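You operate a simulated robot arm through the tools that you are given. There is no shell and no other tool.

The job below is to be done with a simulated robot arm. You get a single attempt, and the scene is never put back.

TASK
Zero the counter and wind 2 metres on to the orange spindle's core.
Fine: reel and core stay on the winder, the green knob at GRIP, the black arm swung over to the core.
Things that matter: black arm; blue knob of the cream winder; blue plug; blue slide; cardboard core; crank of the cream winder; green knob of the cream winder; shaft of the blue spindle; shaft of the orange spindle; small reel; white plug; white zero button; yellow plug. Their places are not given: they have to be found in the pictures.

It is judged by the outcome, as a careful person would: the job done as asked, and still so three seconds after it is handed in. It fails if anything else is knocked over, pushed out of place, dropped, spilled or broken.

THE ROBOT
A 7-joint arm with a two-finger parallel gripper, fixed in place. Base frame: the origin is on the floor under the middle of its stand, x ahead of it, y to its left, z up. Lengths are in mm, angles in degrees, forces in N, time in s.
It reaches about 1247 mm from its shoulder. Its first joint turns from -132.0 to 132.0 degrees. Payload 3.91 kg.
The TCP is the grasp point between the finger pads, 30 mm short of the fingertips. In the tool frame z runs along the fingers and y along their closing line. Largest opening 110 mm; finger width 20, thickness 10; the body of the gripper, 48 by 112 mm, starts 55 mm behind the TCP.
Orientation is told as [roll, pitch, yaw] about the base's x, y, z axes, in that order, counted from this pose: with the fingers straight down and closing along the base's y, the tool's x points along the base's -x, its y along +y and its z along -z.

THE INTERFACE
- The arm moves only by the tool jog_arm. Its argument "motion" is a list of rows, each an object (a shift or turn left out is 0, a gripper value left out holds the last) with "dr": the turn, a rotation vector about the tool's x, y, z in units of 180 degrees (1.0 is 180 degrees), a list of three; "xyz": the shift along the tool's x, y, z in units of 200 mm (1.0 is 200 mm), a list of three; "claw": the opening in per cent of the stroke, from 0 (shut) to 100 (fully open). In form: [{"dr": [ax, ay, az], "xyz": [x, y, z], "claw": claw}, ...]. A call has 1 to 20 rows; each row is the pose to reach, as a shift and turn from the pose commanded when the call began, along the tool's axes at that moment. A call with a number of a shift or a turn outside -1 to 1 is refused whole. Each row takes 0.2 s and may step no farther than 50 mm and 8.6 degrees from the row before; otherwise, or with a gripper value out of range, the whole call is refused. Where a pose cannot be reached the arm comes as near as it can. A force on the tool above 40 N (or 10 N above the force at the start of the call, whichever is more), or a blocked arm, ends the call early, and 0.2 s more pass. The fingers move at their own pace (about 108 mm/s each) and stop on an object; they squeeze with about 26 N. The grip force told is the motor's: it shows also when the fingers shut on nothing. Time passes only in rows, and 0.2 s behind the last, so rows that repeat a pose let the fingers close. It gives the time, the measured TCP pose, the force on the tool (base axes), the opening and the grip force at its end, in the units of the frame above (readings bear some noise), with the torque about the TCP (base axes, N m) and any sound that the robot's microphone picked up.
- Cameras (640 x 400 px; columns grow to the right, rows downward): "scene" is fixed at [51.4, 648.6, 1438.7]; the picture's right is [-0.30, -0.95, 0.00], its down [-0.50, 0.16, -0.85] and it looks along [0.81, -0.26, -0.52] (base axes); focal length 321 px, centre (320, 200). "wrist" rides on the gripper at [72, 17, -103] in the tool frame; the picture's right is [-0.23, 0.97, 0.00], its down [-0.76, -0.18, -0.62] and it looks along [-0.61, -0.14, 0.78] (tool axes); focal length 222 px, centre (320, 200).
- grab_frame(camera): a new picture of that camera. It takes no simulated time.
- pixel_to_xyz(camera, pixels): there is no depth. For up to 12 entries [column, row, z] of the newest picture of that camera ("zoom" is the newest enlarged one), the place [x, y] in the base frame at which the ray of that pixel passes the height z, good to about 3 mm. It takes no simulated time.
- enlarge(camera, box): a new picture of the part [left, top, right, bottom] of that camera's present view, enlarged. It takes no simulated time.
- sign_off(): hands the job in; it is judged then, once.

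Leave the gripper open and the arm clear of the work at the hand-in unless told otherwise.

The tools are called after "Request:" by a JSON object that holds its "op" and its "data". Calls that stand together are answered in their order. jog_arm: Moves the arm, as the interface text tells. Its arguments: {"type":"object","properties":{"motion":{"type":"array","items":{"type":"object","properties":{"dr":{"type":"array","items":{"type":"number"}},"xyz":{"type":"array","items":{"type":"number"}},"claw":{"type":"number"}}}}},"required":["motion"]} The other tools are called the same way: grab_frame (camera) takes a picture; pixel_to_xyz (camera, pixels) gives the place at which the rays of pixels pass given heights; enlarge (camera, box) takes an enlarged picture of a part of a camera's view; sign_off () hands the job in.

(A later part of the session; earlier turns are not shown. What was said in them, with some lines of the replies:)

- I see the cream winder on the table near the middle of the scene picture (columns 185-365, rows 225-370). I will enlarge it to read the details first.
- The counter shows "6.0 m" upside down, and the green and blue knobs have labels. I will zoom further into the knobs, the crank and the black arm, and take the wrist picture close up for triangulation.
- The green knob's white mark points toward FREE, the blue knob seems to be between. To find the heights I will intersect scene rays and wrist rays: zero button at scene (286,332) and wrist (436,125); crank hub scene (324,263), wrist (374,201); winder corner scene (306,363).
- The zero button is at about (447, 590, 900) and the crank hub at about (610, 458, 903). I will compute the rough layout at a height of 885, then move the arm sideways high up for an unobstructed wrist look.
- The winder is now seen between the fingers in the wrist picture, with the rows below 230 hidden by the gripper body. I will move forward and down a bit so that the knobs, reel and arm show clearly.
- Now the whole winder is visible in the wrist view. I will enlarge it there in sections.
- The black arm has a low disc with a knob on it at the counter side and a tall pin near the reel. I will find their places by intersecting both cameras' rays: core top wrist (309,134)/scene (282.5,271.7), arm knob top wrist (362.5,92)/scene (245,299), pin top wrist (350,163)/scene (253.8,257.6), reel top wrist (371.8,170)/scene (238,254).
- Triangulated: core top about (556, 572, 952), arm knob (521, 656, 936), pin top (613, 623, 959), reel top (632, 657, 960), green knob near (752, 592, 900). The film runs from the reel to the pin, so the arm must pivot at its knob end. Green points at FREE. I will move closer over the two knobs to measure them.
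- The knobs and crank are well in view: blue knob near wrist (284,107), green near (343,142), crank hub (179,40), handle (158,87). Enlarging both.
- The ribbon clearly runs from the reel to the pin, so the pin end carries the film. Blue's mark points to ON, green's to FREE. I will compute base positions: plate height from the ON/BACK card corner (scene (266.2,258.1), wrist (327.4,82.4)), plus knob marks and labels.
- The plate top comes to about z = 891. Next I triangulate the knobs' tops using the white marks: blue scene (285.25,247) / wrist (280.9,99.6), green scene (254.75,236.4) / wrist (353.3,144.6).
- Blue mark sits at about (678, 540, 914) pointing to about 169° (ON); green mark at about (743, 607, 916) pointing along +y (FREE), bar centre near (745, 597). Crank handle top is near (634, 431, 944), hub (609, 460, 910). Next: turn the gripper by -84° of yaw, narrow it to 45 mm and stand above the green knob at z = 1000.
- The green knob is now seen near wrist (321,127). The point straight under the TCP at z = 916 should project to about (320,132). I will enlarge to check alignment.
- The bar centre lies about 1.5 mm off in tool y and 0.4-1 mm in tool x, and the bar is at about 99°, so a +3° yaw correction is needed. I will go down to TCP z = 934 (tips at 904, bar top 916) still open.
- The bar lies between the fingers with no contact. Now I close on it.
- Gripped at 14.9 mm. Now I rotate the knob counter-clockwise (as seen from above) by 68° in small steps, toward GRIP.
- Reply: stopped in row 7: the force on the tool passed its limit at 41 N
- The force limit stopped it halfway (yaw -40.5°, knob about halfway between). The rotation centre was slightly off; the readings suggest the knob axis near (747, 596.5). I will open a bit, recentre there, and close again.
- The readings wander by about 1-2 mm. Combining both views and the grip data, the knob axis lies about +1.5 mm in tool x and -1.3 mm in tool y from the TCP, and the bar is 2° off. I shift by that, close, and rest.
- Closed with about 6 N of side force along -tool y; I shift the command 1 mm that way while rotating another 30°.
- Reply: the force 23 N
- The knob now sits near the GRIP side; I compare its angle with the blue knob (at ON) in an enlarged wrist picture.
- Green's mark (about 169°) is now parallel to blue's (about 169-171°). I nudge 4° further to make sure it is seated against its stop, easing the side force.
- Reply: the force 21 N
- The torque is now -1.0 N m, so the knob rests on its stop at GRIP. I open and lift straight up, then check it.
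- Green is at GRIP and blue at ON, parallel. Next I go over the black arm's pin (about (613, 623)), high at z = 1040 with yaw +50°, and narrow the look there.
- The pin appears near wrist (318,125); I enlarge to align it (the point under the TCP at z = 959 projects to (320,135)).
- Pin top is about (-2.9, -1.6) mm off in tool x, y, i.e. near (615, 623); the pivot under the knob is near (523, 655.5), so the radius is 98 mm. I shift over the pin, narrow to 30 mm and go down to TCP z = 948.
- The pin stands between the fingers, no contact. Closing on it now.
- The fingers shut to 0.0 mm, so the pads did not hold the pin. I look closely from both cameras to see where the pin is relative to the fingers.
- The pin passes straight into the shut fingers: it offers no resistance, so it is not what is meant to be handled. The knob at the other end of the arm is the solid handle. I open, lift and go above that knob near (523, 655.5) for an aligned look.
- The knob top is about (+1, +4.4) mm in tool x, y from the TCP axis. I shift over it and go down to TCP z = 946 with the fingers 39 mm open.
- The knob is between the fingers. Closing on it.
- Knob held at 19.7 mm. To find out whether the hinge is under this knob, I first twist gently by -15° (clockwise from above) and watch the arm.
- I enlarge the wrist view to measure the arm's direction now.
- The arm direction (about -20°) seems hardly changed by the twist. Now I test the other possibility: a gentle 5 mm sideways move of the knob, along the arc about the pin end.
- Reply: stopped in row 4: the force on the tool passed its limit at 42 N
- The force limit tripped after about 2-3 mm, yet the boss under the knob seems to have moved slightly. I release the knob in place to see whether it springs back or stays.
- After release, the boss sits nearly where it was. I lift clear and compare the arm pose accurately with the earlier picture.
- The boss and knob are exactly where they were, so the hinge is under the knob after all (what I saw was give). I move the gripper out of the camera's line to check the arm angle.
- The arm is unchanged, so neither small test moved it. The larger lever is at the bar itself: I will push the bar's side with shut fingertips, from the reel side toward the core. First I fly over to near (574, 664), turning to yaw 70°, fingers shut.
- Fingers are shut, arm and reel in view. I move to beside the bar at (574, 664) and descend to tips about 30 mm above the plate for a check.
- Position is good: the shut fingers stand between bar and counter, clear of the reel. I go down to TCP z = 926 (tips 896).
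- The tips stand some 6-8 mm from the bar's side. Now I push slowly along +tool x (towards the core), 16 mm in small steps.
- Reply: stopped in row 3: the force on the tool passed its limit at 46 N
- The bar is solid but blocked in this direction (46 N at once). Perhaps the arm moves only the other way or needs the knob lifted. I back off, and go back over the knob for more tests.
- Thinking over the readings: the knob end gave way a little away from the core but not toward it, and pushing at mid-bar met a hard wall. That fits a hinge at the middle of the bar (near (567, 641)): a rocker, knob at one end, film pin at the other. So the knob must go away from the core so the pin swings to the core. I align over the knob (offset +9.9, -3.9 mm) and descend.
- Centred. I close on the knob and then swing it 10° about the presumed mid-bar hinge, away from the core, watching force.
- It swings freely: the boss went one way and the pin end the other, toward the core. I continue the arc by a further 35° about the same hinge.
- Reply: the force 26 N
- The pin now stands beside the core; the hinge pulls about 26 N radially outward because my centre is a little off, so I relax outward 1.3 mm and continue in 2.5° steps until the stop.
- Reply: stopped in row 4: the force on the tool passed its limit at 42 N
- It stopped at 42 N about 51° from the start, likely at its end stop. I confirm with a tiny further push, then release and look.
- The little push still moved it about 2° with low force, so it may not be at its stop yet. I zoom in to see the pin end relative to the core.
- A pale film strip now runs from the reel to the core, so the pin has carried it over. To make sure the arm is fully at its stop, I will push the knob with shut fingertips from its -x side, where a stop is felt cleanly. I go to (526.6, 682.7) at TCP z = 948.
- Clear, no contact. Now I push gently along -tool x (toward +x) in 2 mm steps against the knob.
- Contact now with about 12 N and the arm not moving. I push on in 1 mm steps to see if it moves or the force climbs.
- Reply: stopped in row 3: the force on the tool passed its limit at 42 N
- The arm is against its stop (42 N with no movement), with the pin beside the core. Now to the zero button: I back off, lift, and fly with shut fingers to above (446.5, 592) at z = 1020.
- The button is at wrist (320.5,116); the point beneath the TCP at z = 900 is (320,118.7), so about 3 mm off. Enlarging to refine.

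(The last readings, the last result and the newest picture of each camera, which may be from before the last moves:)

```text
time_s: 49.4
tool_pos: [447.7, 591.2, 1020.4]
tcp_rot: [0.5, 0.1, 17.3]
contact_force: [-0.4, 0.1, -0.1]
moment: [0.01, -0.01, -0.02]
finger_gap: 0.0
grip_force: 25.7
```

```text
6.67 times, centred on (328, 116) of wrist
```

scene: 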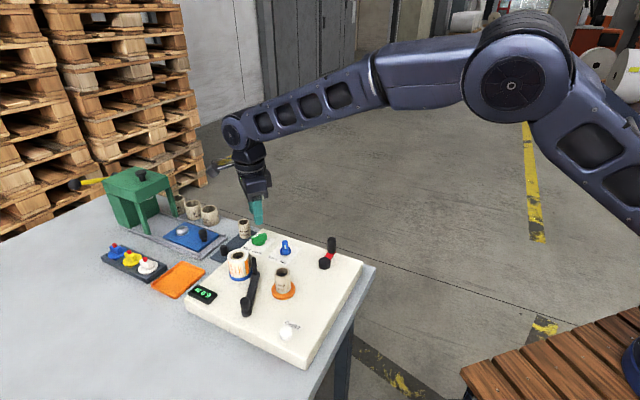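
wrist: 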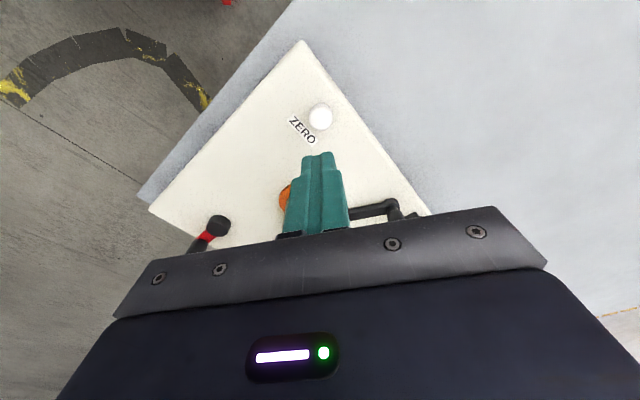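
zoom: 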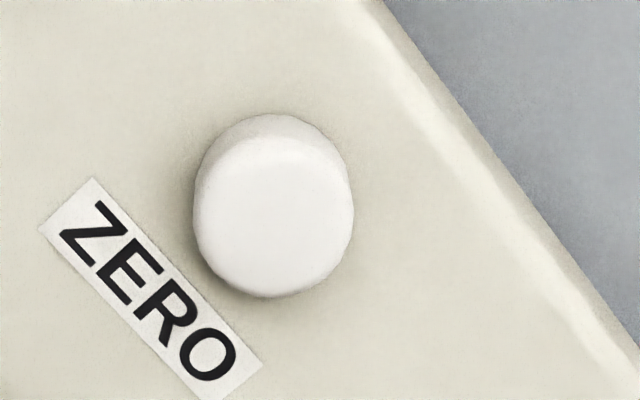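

The button's top face centre is under the TCP within 1 mm. I go down and press in 1.5 mm steps.

Request:
{"op": "jog_arm", "data": {"motion": [{"xyz": [0.002, 0.004, 0.15]}, {"xyz": [0.002, 0.004, 0.3]}, {"xyz": [0.002, 0.004, 0.39]}, {"xyz": [0.002, 0.004, 0.4175]}, {"xyz": [0.002, 0.004, 0.425]}, {"xyz": [0.002, 0.004, 0.4325]}, {"xyz": [0.002, 0.004, 0.44]}, {"xyz": [0.002, 0.004, 0.4475]}, {"xyz": [0.002, 0.004, 0.455]}, {"xyz": [0.002, 0.004, 0.4625]}]}}

Request:
{"op": "enlarge", "data": {"camera": "scene", "box": [180, 275, 310, 355]}}

```text
time_s: 51.6
tool_pos: [446.7, 593.0, 928.6]
tcp_rot: [0.5, 0.0, 17.3]
contact_force: [0.5, 1.2, 2.3]
moment: [0.01, 0.01, -0.04]
finger_gap: 0.4
grip_force: 25.6
heard: click
```

```text
4.92 times, centred on (245, 315) of scene
```

zoom: 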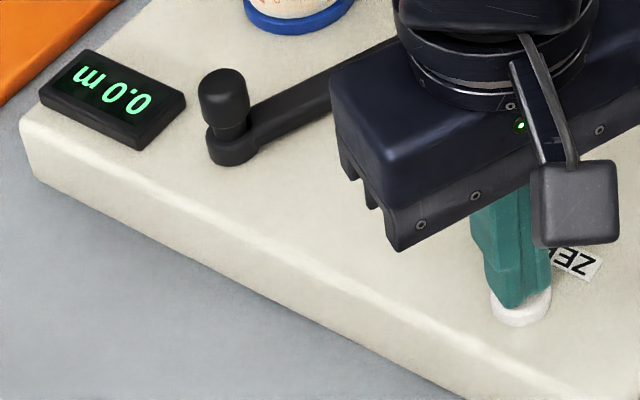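

A click, and the counter reads 0.0 m. I lift off and fly toward the crank at about (634, 431), turning back to yaw 0.

Request:
{"op": "jog_arm", "data": {"motion": [{"xyz": [0, 0, -0.15]}, {"xyz": [0, 0, -0.35]}, {"xyz": [-0.05, -0.1, -0.5]}, {"dr": [0, 0, 0.024], "xyz": [-0.17, -0.3, -0.56], "claw": 36}, {"dr": [0, 0, 0.048], "xyz": [-0.29, -0.5, -0.56], "claw": 36}, {"dr": [0, 0, 0.072], "xyz": [-0.41, -0.7, -0.56], "claw": 36}, {"dr": [0, 0, 0.096], "xyz": [-0.53, -0.88, -0.56], "claw": 36}, {"dr": [0, 0, 0.096], "xyz": [-0.62, -0.99, -0.56], "claw": 36}, {"dr": [0, 0, 0.096], "xyz": [-0.62, -0.99, -0.56], "claw": 36}]}}

Request:
{"op": "grab_frame", "data": {"camera": "wrist"}}

Request:
{"op": "grab_frame", "data": {"camera": "scene"}}

```text
time_s: 53.6
tool_pos: [625.3, 439.6, 1036.2]
tcp_rot: [0.5, 0.1, 0.1]
contact_force: [-0.6, 0.4, 0.8]
moment: [-0.01, 0.0, 0.03]
finger_gap: 39.7
grip_force: 0.0
```

```text
taken
```

wrist: 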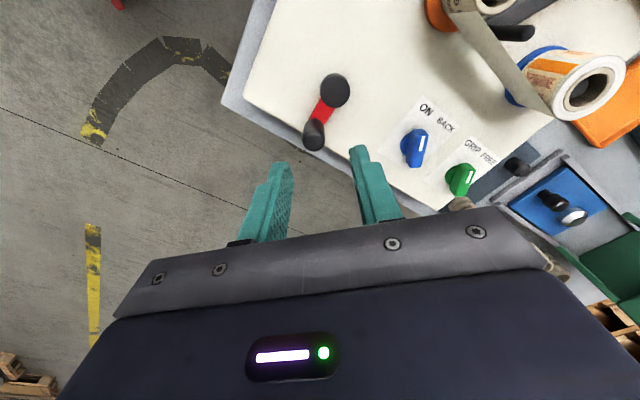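

```text
taken
```

scene: 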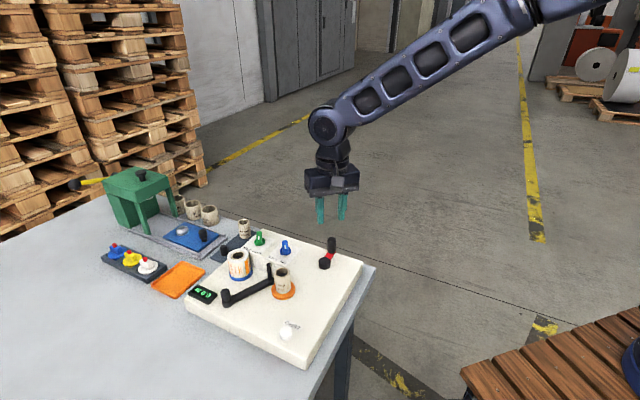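

The film strip from reel to core is clearly there. The crank handle shows near wrist (314,138); the point under the TCP at z = 944 projects to (320,129). Enlarging.

Request:
{"op": "enlarge", "data": {"camera": "wrist", "box": [270, 60, 382, 160]}}

Request:
{"op": "enlarge", "data": {"camera": "scene", "box": [180, 225, 360, 335]}}

```text
4.00 times, centred on (326, 110) of wrist
```

zoom: 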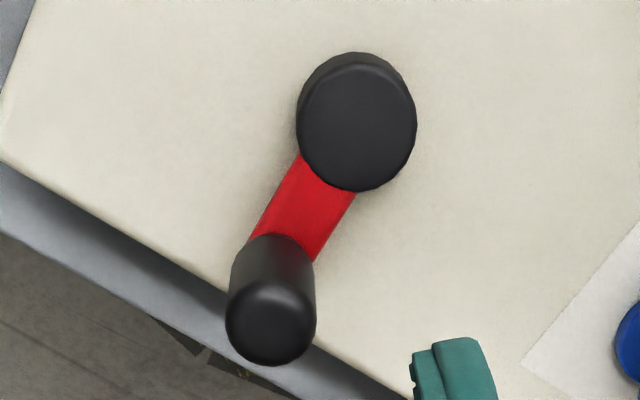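

```text
3.56 times, centred on (270, 280) of scene
```

zoom: 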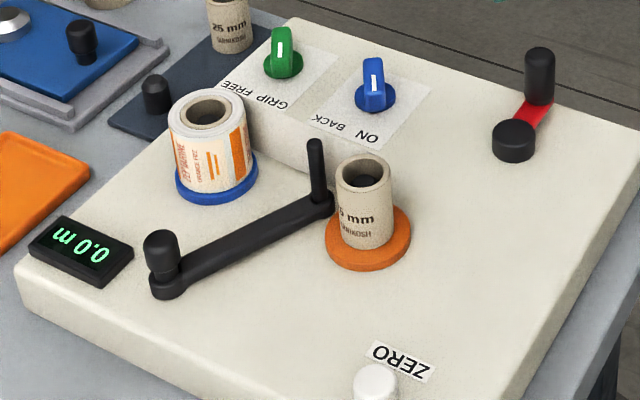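

Counter 0.0 m, green at GRIP, blue at ON, arm at the core. Handle top centre is at about (635.5, 431.7), hub (608, 459.8): radius about 39-40 mm. I shift over the handle and descend to TCP z = 940 with the gripper open 40 mm.

Request:
{"op": "jog_arm", "data": {"motion": [{"xyz": [-0.05, -0.0395, 0.05]}, {"xyz": [-0.05, -0.0395, 0.16]}, {"xyz": [-0.05, -0.0395, 0.28]}, {"xyz": [-0.05, -0.0395, 0.4]}, {"xyz": [-0.05, -0.0395, 0.48]}, {"xyz": [-0.05, -0.0395, 0.48]}]}}

Request:
{"op": "enlarge", "data": {"camera": "wrist", "box": [240, 90, 400, 210]}}

```text
time_s: 55.0
tool_pos: [634.7, 432.3, 942.7]
tcp_rot: [0.5, 0.1, 0.1]
contact_force: [-0.4, -0.9, -0.1]
moment: [0.03, -0.03, -0.02]
finger_gap: 39.7
grip_force: 0.0
```

```text
3.33 times, centred on (320, 150) of wrist
```

zoom: 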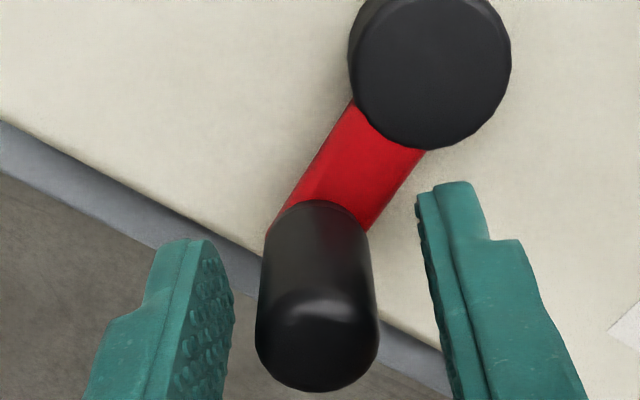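

The handle is centred between the fingers. I close on it.

Request:
{"op": "jog_arm", "data": {"motion": [{"claw": 0}, {"claw": 0}, {"claw": 0}]}}

```text
time_s: 55.8
tool_pos: [633.8, 433.3, 942.3]
tcp_rot: [0.3, 0.3, 0.2]
contact_force: [2.5, -2.2, -0.9]
moment: [-0.96, -0.41, -0.01]
finger_gap: 21.4
grip_force: 45.1
```

Held at 21.4 mm. By the film's path (it meets the core on the far side), winding on needs clockwise turning seen from above. I try 30° clockwise and read the counter.

Request:
{"op": "jog_arm", "data": {"motion": [{"xyz": [0.0195, -0.0165, 0]}, {"xyz": [0.0409, -0.0303, 0]}, {"xyz": [0.064, -0.0412, 0]}, {"xyz": [0.0883, -0.049, 0]}]}}

Request:
{"op": "enlarge", "data": {"camera": "scene", "box": [180, 225, 360, 335]}}

```text
time_s: 56.8
tool_pos: [616.8, 421.4, 941.5]
tcp_rot: [0.4, 0.2, 0.1]
contact_force: [5.5, -17.1, 8.2]
moment: [-1.3, -0.93, -0.03]
finger_gap: 21.6
grip_force: 45.2
```

```text
3.56 times, centred on (270, 280) of scene
```

zoom: 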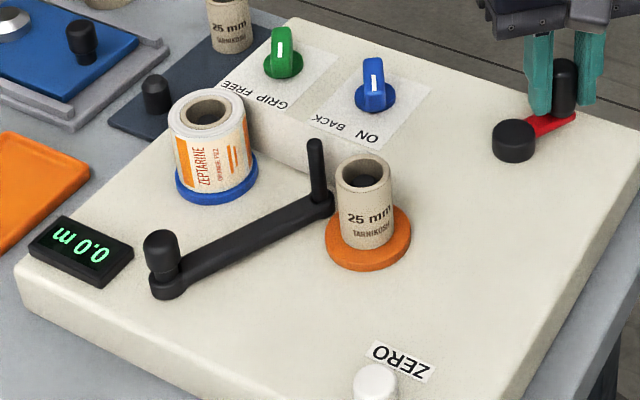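

The crank turned and the core's print moved round; the counter still shows 0.0. The handle pulls about 18 N outward, so the true radius is nearer 40 mm. I continue clockwise another 100° with that radius.

Request:
{"op": "jog_arm", "data": {"motion": [{"xyz": [0.0332, -0.0103, 0]}, {"xyz": [0.0681, -0.0097, 0]}, {"xyz": [0.1023, -0.0031, 0]}, {"xyz": [0.1348, 0.0095, 0]}, {"xyz": [0.1647, 0.0274, 0]}, {"xyz": [0.191, 0.0503, 0]}, {"xyz": [0.213, 0.0774, 0]}, {"xyz": [0.2299, 0.1079, 0]}, {"xyz": [0.2412, 0.1408, 0]}, {"xyz": [0.2467, 0.1753, 0]}]}}

Request:
{"op": "enlarge", "data": {"camera": "scene", "box": [180, 225, 360, 335]}}

Request:
{"op": "grab_frame", "data": {"camera": "wrist"}}

```text
time_s: 57.9
tool_pos: [589.4, 423.5, 942.1]
tcp_rot: [0.2, 0.3, 0.2]
contact_force: [-5.6, -12.5, 13.6]
moment: [-0.7, 0.6, 0.02]
finger_gap: 21.4
grip_force: 45.4
stopped in row 5: the force on the tool passed its limit at 42 N (the readings are from after the stop); the commanded pose is now the measured one
```

```text
3.56 times, centred on (270, 280) of scene
```

zoom: 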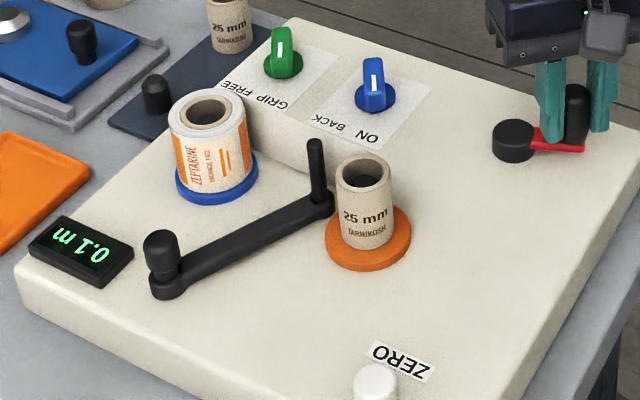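

```text
taken
```

wrist: 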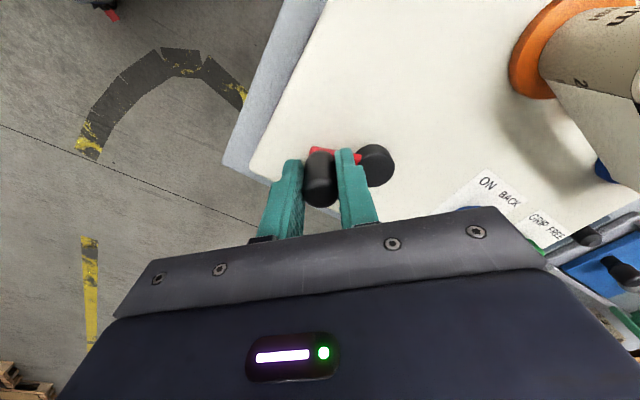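

The counter reads 0.1 m, so clockwise is right. The outward pull shows my circle is a little off; a fit to the points gives a centre near (605.5, 459.3), radius 39.3. I continue in shorter pieces and refine as I go.

Request:
{"op": "jog_arm", "data": {"motion": [{"xyz": [0.015, 0.008, 0]}, {"xyz": [0.03, 0.0165, 0]}, {"xyz": [0.0432, 0.0273, 0]}, {"xyz": [0.0565, 0.0382, 0]}, {"xyz": [0.0789, 0.0641, 0]}, {"xyz": [0.0964, 0.0935, 0]}]}}

```text
time_s: 59.3
tool_pos: [568.7, 442.3, 941.4]
tcp_rot: [0.3, 0.3, 0.2]
contact_force: [-13.0, -5.6, 20.5]
moment: [-0.67, 0.15, -0.03]
finger_gap: 21.4
grip_force: 45.2
```

Now at about -155°, force 14 N outward and 20 N upward (the command sits about 1 mm low). I relieve both and continue 60° with the refitted centre (604.7, 459.3), radius 39.8.

Request:
{"op": "jog_arm", "data": {"motion": [{"xyz": [0.0095, 0.015, -0.005]}, {"xyz": [0.019, 0.033, -0.005]}, {"xyz": [0.0252, 0.0671, -0.005]}, {"xyz": [0.0254, 0.1018, -0.005]}, {"xyz": [0.0195, 0.136, -0.005]}, {"xyz": [0.0078, 0.1687, -0.005]}, {"xyz": [-0.0094, 0.1988, -0.005]}]}}

Request:
{"op": "enlarge", "data": {"camera": "scene", "box": [180, 225, 360, 335]}}

```text
time_s: 60.9
tool_pos: [572.3, 481.6, 940.5]
tcp_rot: [0.2, 0.4, 0.2]
contact_force: [6.5, -5.5, -16.7]
moment: [-0.61, -0.47, -0.01]
finger_gap: 21.4
grip_force: 45.5
```

```text
3.56 times, centred on (270, 280) of scene
```

zoom: 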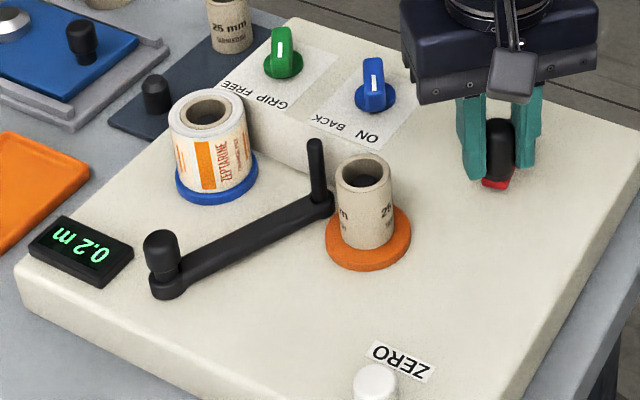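

0.2 m after about 168°: that points to 0.5 m per turn, so 4 turns. Forces are small now (radial -8 N, vertical -17 N); I correct slightly and continue 110°.

Request:
{"op": "jog_arm", "data": {"motion": [{"xyz": [-0.0232, 0.0256, 0.0025]}, {"xyz": [-0.0495, 0.0479, 0.003]}, {"xyz": [-0.0792, 0.0653, 0.003]}, {"xyz": [-0.1115, 0.0772, 0.003]}, {"xyz": [-0.1454, 0.0834, 0.003]}, {"xyz": [-0.1798, 0.0836, 0.003]}, {"xyz": [-0.2138, 0.0778, 0.003]}, {"xyz": [-0.2462, 0.0662, 0.003]}]}}

Request:
{"op": "enlarge", "data": {"camera": "scene", "box": [180, 225, 360, 335]}}

```text
time_s: 62.7
tool_pos: [621.6, 497.0, 941.3]
tcp_rot: [0.3, 0.2, 0.1]
contact_force: [2.6, 6.9, 1.6]
moment: [-0.51, 0.89, -0.01]
finger_gap: 21.7
grip_force: 44.9
```

```text
3.56 times, centred on (270, 280) of scene
```

zoom: 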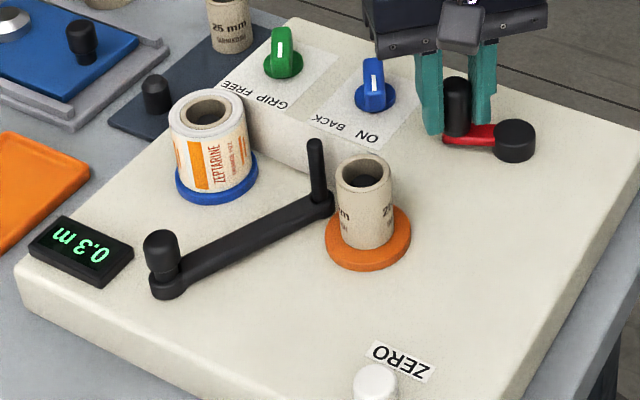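

0.3 m at about 250° since the start and forces are low. I continue clockwise 120° in 15° steps, which passes the starting point.

Request:
{"op": "jog_arm", "data": {"motion": [{"xyz": [-0.0443, -0.0267, 0]}, {"xyz": [-0.0795, -0.0648, 0]}, {"xyz": [-0.1036, -0.1106, 0]}, {"xyz": [-0.1151, -0.1611, 0]}, {"xyz": [-0.1131, -0.2129, 0]}, {"xyz": [-0.0978, -0.2624, 0]}, {"xyz": [-0.0702, -0.3063, 0]}, {"xyz": [-0.0322, -0.3415, 0]}]}}

Request:
{"op": "enlarge", "data": {"camera": "scene", "box": [180, 225, 360, 335]}}

```text
time_s: 64.5
tool_pos: [626.4, 426.9, 940.3]
tcp_rot: [0.3, 0.3, 0.1]
contact_force: [9.8, -15.1, 19.9]
moment: [-0.87, -0.19, -0.07]
finger_gap: 21.2
grip_force: 45.0
```

```text
3.56 times, centred on (270, 280) of scene
```

zoom: 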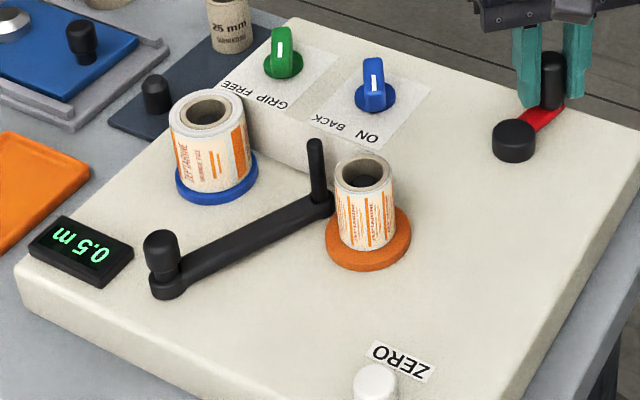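

0.5 m after about 372°, confirming 0.5 m per turn, and the printed film is now on the core. The refit gives centre (605.3, 459.0), radius 40.0, and 0.6 mm higher. Next 180°.

Request:
{"op": "jog_arm", "data": {"motion": [{"xyz": [0.044, -0.0275, -0.003]}, {"xyz": [0.095, -0.0386, -0.003]}, {"xyz": [0.1471, -0.0362, -0.003]}, {"xyz": [0.1969, -0.0203, -0.003]}, {"xyz": [0.2408, 0.008, -0.003]}, {"xyz": [0.2759, 0.0466, -0.003]}, {"xyz": [0.2999, 0.093, -0.003]}, {"xyz": [0.311, 0.144, -0.003]}, {"xyz": [0.3086, 0.1961, -0.003]}, {"xyz": [0.2927, 0.2459, -0.003]}, {"xyz": [0.2645, 0.2898, -0.003]}, {"xyz": [0.2259, 0.3249, -0.003]}]}}

Request:
{"op": "enlarge", "data": {"camera": "scene", "box": [180, 225, 360, 335]}}

```text
time_s: 67.1
tool_pos: [582.0, 491.8, 941.3]
tcp_rot: [0.3, 0.4, 0.1]
contact_force: [3.2, -4.1, -14.8]
moment: [-0.58, 0.79, -0.05]
finger_gap: 21.5
grip_force: 45.2
```

```text
3.56 times, centred on (270, 280) of scene
```

zoom: 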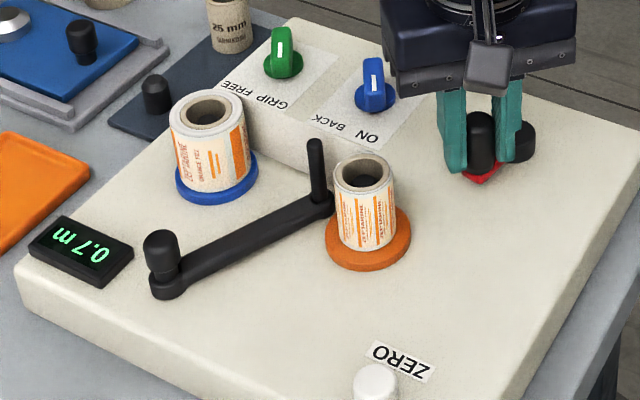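

0.7 m at about 553° in all. Forces are low; I go another 180° clockwise (to the second full turn and a little more).

Request:
{"op": "jog_arm", "data": {"motion": [{"xyz": [-0.0464, 0.024, 0.002]}, {"xyz": [-0.0974, 0.0351, 0.002]}, {"xyz": [-0.1496, 0.0327, 0.002]}, {"xyz": [-0.1993, 0.0168, 0.0015]}, {"xyz": [-0.2433, -0.0115, 0.001]}, {"xyz": [-0.2784, -0.0501, 0.0005]}, {"xyz": [-0.3024, -0.0965, 0]}, {"xyz": [-0.3135, -0.1475, 0]}, {"xyz": [-0.311, -0.1996, 0]}, {"xyz": [-0.2951, -0.2494, 0]}, {"xyz": [-0.2669, -0.2933, 0]}, {"xyz": [-0.2283, -0.3284, 0]}]}}

Request:
{"op": "enlarge", "data": {"camera": "scene", "box": [180, 225, 360, 335]}}

```text
time_s: 69.7
tool_pos: [628.7, 426.5, 940.8]
tcp_rot: [0.3, 0.4, 0.1]
contact_force: [1.5, -2.8, 6.3]
moment: [-0.81, 0.78, -0.04]
finger_gap: 21.3
grip_force: 45.4
```

```text
3.56 times, centred on (270, 280) of scene
```

zoom: 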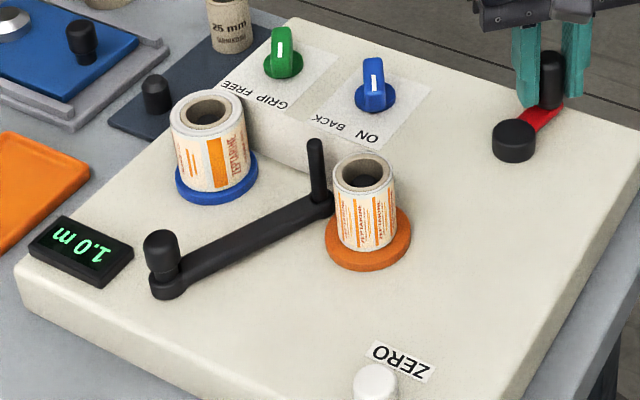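

1.0 m after about 733°, forces only about 3 N: the circle is now well matched. Next a 300° piece.

Request:
{"op": "jog_arm", "data": {"motion": [{"xyz": [0.0464, -0.024, 0]}, {"xyz": [0.0974, -0.0351, 0.0005]}, {"xyz": [0.1496, -0.0327, 0.001]}, {"xyz": [0.1993, -0.0168, 0.0015]}, {"xyz": [0.2433, 0.0115, 0.002]}, {"xyz": [0.2784, 0.0501, 0.002]}, {"xyz": [0.3024, 0.0965, 0.002]}, {"xyz": [0.3135, 0.1475, 0.002]}, {"xyz": [0.311, 0.1996, 0.002]}, {"xyz": [0.2951, 0.2494, 0.002]}, {"xyz": [0.2669, 0.2933, 0.002]}, {"xyz": [0.2283, 0.3284, 0.002]}, {"xyz": [0.1819, 0.3524, 0.002]}, {"xyz": [0.1309, 0.3635, 0.002]}, {"xyz": [0.0788, 0.3611, 0.002]}, {"xyz": [0.029, 0.3452, 0.0015]}, {"xyz": [-0.015, 0.317, 0.001]}, {"xyz": [-0.0501, 0.2784, 0.0005]}, {"xyz": [-0.0741, 0.232, 0]}, {"xyz": [-0.0852, 0.181, 0]}]}}

Request:
{"op": "enlarge", "data": {"camera": "scene", "box": [180, 225, 360, 335]}}

```text
time_s: 73.9
tool_pos: [644.4, 462.1, 939.8]
tcp_rot: [0.2, 0.4, 0.0]
contact_force: [6.4, 1.0, -8.3]
moment: [-0.71, -0.83, -0.04]
finger_gap: 21.4
grip_force: 45.2
```

```text
3.56 times, centred on (270, 280) of scene
```

zoom: 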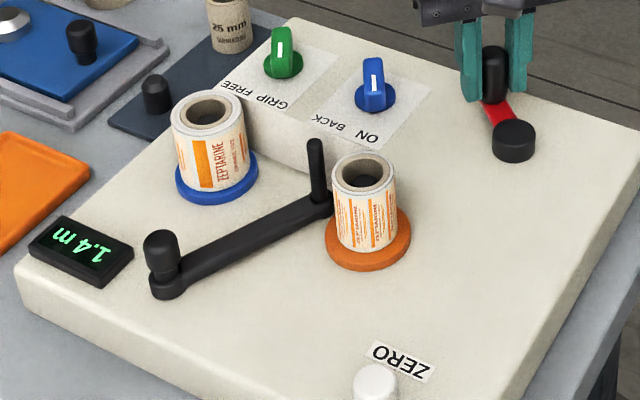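

1.4 m at about 1033°. To be exact at the end, I want to learn where the counter steps over. I go on to about 1070° and look.

Request:
{"op": "jog_arm", "data": {"motion": [{"xyz": [0.0025, -0.0522, 0]}, {"xyz": [0.0136, -0.0911, 0]}, {"xyz": [0.0293, -0.1222, 0]}, {"xyz": [0.0293, -0.1222, 0]}]}}

Request:
{"op": "enlarge", "data": {"camera": "scene", "box": [180, 280, 230, 310]}}

```text
time_s: 74.9
tool_pos: [639.5, 438.8, 941.3]
tcp_rot: [0.3, 0.2, 0.0]
contact_force: [5.4, -3.2, -1.4]
moment: [-0.65, -0.17, -0.02]
finger_gap: 21.3
grip_force: 44.9
```

```text
12.80 times, centred on (205, 295) of scene
```

zoom: 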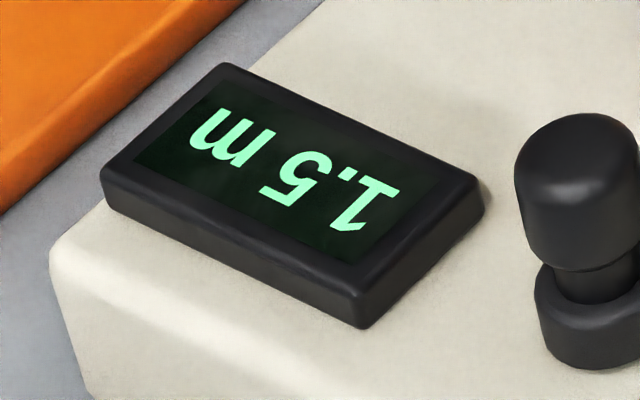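

It reads 1.5 m at about 1070°. Next 120° more (to about 1190°), then I read again.

Request:
{"op": "jog_arm", "data": {"motion": [{"xyz": [0.0331, -0.0404, 0]}, {"xyz": [0.0755, -0.0709, 0.0]}, {"xyz": [0.1244, -0.0893, 0.0005]}, {"xyz": [0.1763, -0.0945, 0.001]}, {"xyz": [0.2278, -0.0861, 0.0015]}, {"xyz": [0.2754, -0.0646, 0.002]}, {"xyz": [0.3158, -0.0315, 0.002]}, {"xyz": [0.3463, 0.0109, 0.002]}]}}

Request:
{"op": "enlarge", "data": {"camera": "scene", "box": [180, 280, 230, 310]}}

```text
time_s: 76.7
tool_pos: [568.5, 440.8, 941.0]
tcp_rot: [0.3, 0.2, 0.1]
contact_force: [2.9, 0.2, -0.5]
moment: [-0.5, 0.71, 0.01]
finger_gap: 21.6
grip_force: 45.2
```

```text
12.80 times, centred on (205, 295) of scene
```

zoom: 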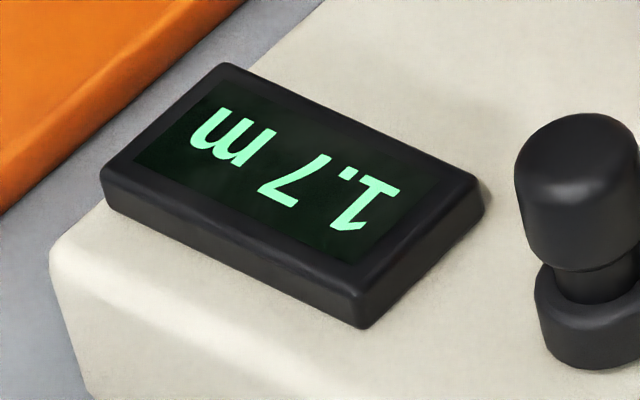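

1.7 m at about 1190°. I go on 165° to about 1355°, where it should show 1.9.

Request:
{"op": "jog_arm", "data": {"motion": [{"xyz": [0.0185, 0.0489, 0]}, {"xyz": [0.0237, 0.1008, 0]}, {"xyz": [0.0152, 0.1523, 0]}, {"xyz": [-0.0063, 0.1999, 0]}, {"xyz": [-0.0394, 0.2403, 0]}, {"xyz": [-0.0818, 0.2708, 0]}, {"xyz": [-0.1306, 0.2892, 0]}, {"xyz": [-0.1826, 0.2944, 0]}, {"xyz": [-0.2341, 0.286, -0.0005]}, {"xyz": [-0.2817, 0.2645, -0.001]}, {"xyz": [-0.3221, 0.2314, -0.0015]}]}}

Request:
{"op": "enlarge", "data": {"camera": "scene", "box": [180, 280, 230, 310]}}

```text
time_s: 79.1
tool_pos: [635.2, 486.5, 942.2]
tcp_rot: [0.3, 0.4, 0.1]
contact_force: [5.0, 5.1, -7.9]
moment: [-0.55, 0.07, 0.05]
finger_gap: 21.3
grip_force: 45.2
```

```text
12.80 times, centred on (205, 295) of scene
```

zoom: 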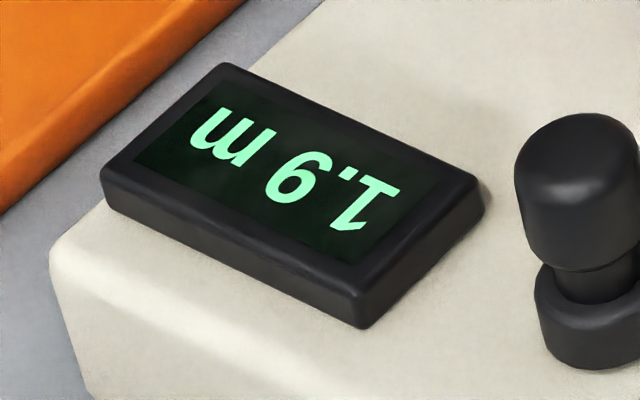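

1.9 m as predicted. I creep on 21° to about 1376° and look.

Request:
{"op": "jog_arm", "data": {"motion": [{"xyz": [-0.0156, -0.0188, 0]}, {"xyz": [-0.0288, -0.0394, 0]}, {"xyz": [-0.0394, -0.0614, 0]}]}}

Request:
{"op": "enlarge", "data": {"camera": "scene", "box": [180, 280, 230, 310]}}

```text
time_s: 79.9
tool_pos: [643.8, 473.3, 941.9]
tcp_rot: [0.2, 0.3, 0.1]
contact_force: [5.1, 1.8, -6.0]
moment: [-0.63, -0.19, 0.01]
finger_gap: 21.3
grip_force: 45.3
```

```text
12.80 times, centred on (205, 295) of scene
```

zoom: 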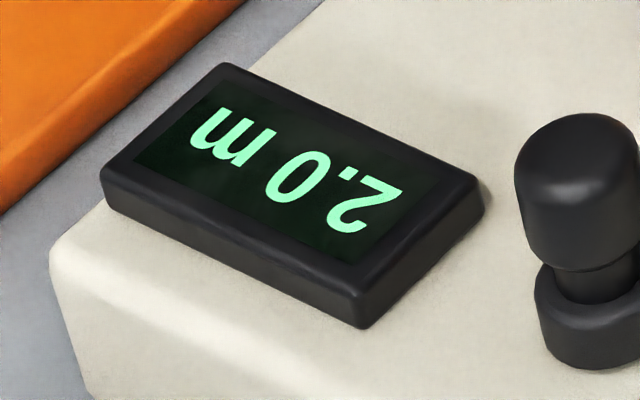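

The counter has just stepped to 2.0 m (between 1355° and 1376°). I want to judge whether it rounds or truncates, so I look at how much the roll on the core has grown.

Request:
{"op": "enlarge", "data": {"camera": "scene", "box": [255, 255, 311, 305]}}

Request:
{"op": "enlarge", "data": {"camera": "scene", "box": [215, 235, 271, 285]}}

```text
8.00 times, centred on (283, 280) of scene
```

zoom: 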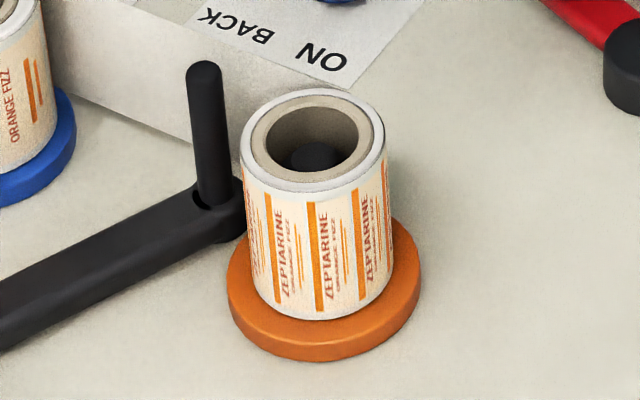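

```text
8.00 times, centred on (243, 260) of scene
```

zoom: 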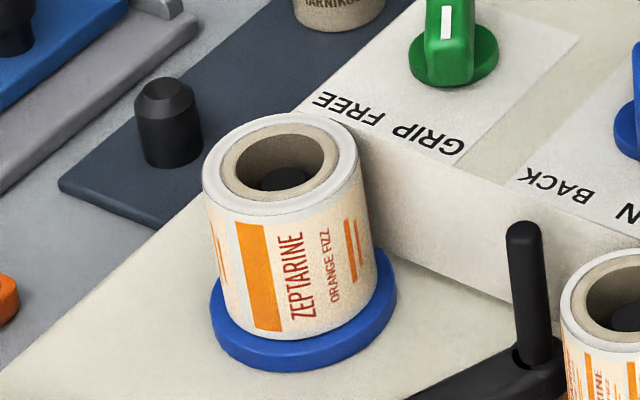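

The roll's diameter has grown about 18% over the bare core, so the length per turn grows; the readings fit a rounded display best (about 1.955 m now), or a truncated one (about 2.01 m). Another 16° puts it near 1.98 (or 2.04 at most), safe either way. I make that and read.

Request:
{"op": "jog_arm", "data": {"motion": [{"xyz": [-0.0087, -0.0265, 0]}, {"xyz": [-0.0137, -0.054, 0]}, {"xyz": [-0.0137, -0.054, 0]}]}}

Request:
{"op": "enlarge", "data": {"camera": "scene", "box": [180, 280, 230, 310]}}

```text
time_s: 80.7
tool_pos: [645.5, 464.6, 941.8]
tcp_rot: [0.3, 0.2, 0.1]
contact_force: [10.9, 0.2, 2.4]
moment: [-0.7, 0.14, 0.01]
finger_gap: 21.6
grip_force: 45.1
```

```text
12.80 times, centred on (205, 295) of scene
```

zoom: 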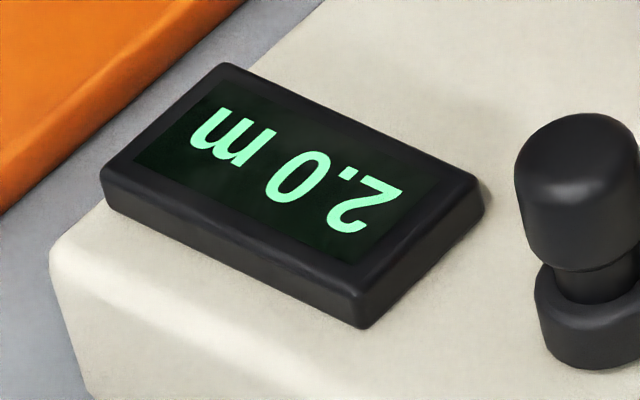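

It reads 2.0 m. I open the gripper, then lift straight up off the handle.

Request:
{"op": "jog_arm", "data": {"motion": [{"claw": 36}, {"claw": 36}, {"claw": 36}, {"xyz": [0, 0, -0.15], "claw": 36}, {"xyz": [0, 0, -0.35], "claw": 36}, {"xyz": [0, 0, -0.55], "claw": 36}, {"xyz": [0, 0, -0.75], "claw": 60}, {"xyz": [0, 0, -0.75], "claw": 100}]}}

Request:
{"op": "enlarge", "data": {"camera": "scene", "box": [180, 225, 360, 335]}}

Request:
{"op": "grab_frame", "data": {"camera": "wrist"}}

```text
time_s: 82.5
tool_pos: [645.4, 463.6, 1089.7]
tcp_rot: [0.2, 0.4, 0.1]
contact_force: [-0.8, -1.4, 0.0]
moment: [-0.01, 0.01, 0.03]
finger_gap: 109.9
grip_force: 0.1
```

```text
3.56 times, centred on (270, 280) of scene
```

zoom: 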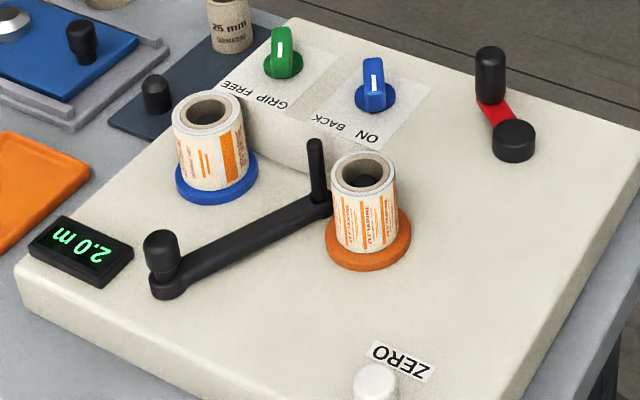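

```text
taken
```

wrist: 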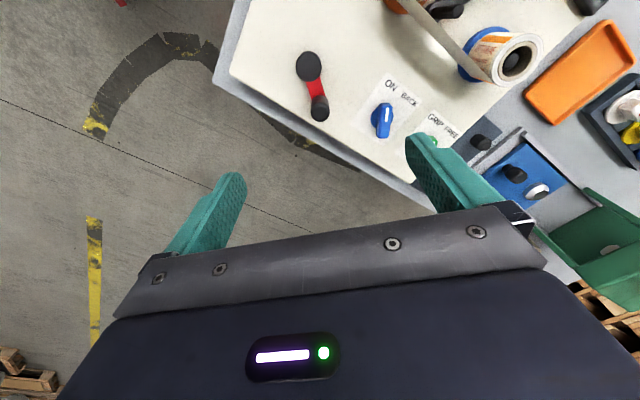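

The counter holds at 2.0 m; reel and core are in place, green at GRIP, arm at the core, crank still. I move the open gripper up and away, close to where it began, then check the whole scene.

Request:
{"op": "jog_arm", "data": {"motion": [{"xyz": [0.1, 0, -0.15]}, {"xyz": [0.25, -0.05, -0.3]}, {"xyz": [0.45, -0.1, -0.45]}, {"xyz": [0.65, -0.15, -0.55]}, {"xyz": [0.85, -0.2, -0.6]}, {"xyz": [0.99, -0.2, -0.6]}, {"xyz": [0.99, -0.2, -0.6]}]}}

Request:
{"op": "grab_frame", "data": {"camera": "scene"}}

Request:
{"op": "enlarge", "data": {"camera": "scene", "box": [180, 225, 360, 335]}}

Request:
{"op": "enlarge", "data": {"camera": "scene", "box": [60, 160, 260, 285]}}

```text
refused: row 3 steps farther than a row can; nothing moved
```

```text
taken
```

scene: 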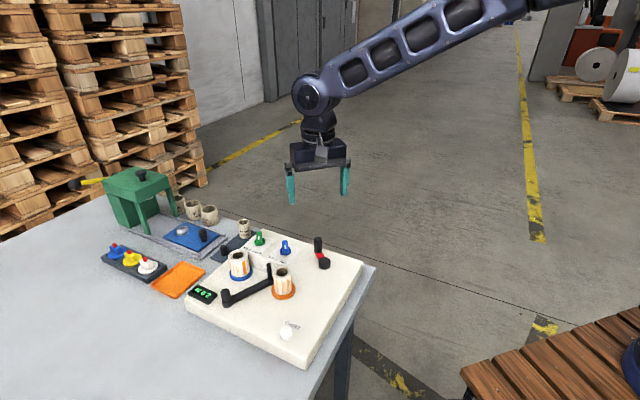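

```text
3.56 times, centred on (270, 280) of scene
```

zoom: 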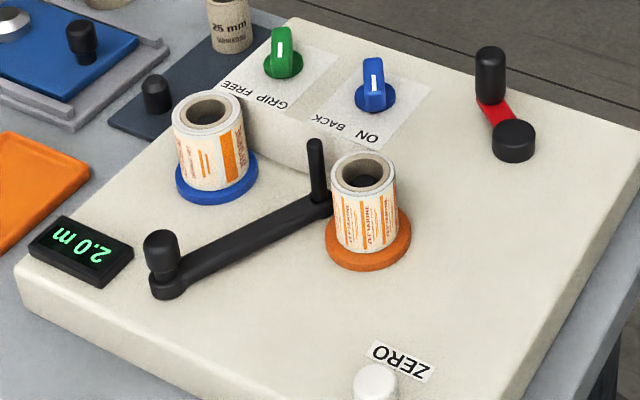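

```text
3.20 times, centred on (160, 222) of scene
```

zoom: 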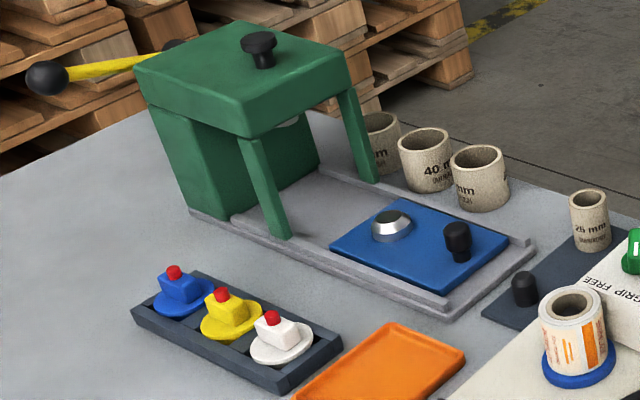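

The move was refused for one step being too long; nothing moved. Everything on the table is as before and the counter reads 2.0 m. I repeat the withdrawal with shorter steps.

Request:
{"op": "jog_arm", "data": {"motion": [{"xyz": [0.1, 0, -0.12]}, {"xyz": [0.22, -0.03, -0.24]}, {"xyz": [0.36, -0.07, -0.36]}, {"xyz": [0.52, -0.11, -0.46]}, {"xyz": [0.68, -0.15, -0.54]}, {"xyz": [0.84, -0.19, -0.6]}, {"xyz": [0.98, -0.2, -0.62]}, {"xyz": [0.98, -0.2, -0.62]}]}}

Request:
{"op": "grab_frame", "data": {"camera": "scene"}}

Request:
{"op": "enlarge", "data": {"camera": "scene", "box": [180, 225, 360, 335]}}

```text
time_s: 84.3
tool_pos: [449.1, 422.9, 1217.4]
tcp_rot: [0.2, 0.3, 0.1]
contact_force: [0.3, 0.7, -0.3]
moment: [-0.01, 0.02, 0.0]
finger_gap: 110.3
grip_force: 0.0
```

```text
taken
```

scene: 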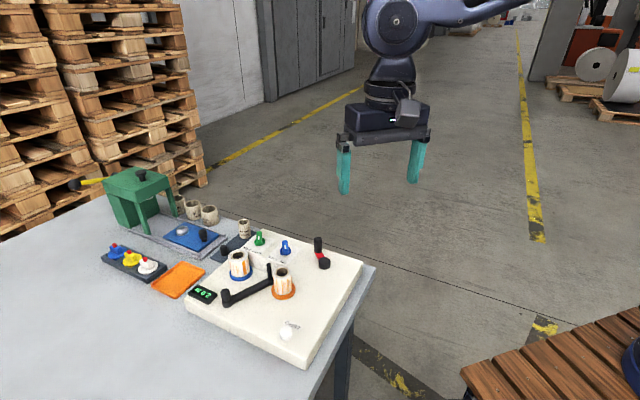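

```text
3.56 times, centred on (270, 280) of scene
```

zoom: 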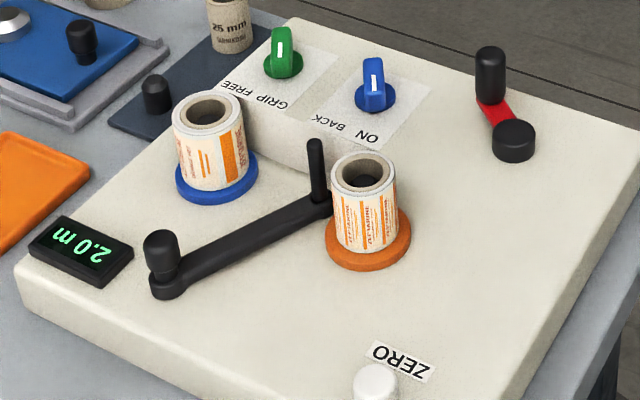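

The gripper is open and clear of the work. The counter holds at 2.0 m, the film is wound on the orange spindle's core, and reel and core are in place. The green knob is at GRIP, the black arm is at the core, and nothing else has moved. I hand the job in.

Request:
{"op": "sign_off", "data": {}}

```text
The job is handed in.
```

The counter was zeroed and then wound to 2.0 m of film on the orange spindle's core. It still read 2.0 m when I handed the job in.

- **Length:** the counter shows only tenths, and I can't tell whether it rounds or truncates. I stopped shortly after it stepped to 2.0, so by my estimate the true length is between about 1.98 and 2.06 m.
- **Winder:** the reel and core are both still on it. I turned the green knob from FREE to GRIP. The blue knob was already at ON, and I left it there.
- **Black arm:** it is against its stop, with the film pin beside the core. It is hinged near the middle of its bar, so swinging the knob end away from the core brings the pin over. Before I worked that out, I gripped at the pin, which had no hold. I also tried twisting and pushing the knob, and pushed the bar the wrong way; the two pushes tripped the 40 N limit. The arm stayed where it was in those tries.
- **Everything else:** nothing else was knocked, moved or dropped, as far as the last pictures show. The gripper is open and clear of the work.
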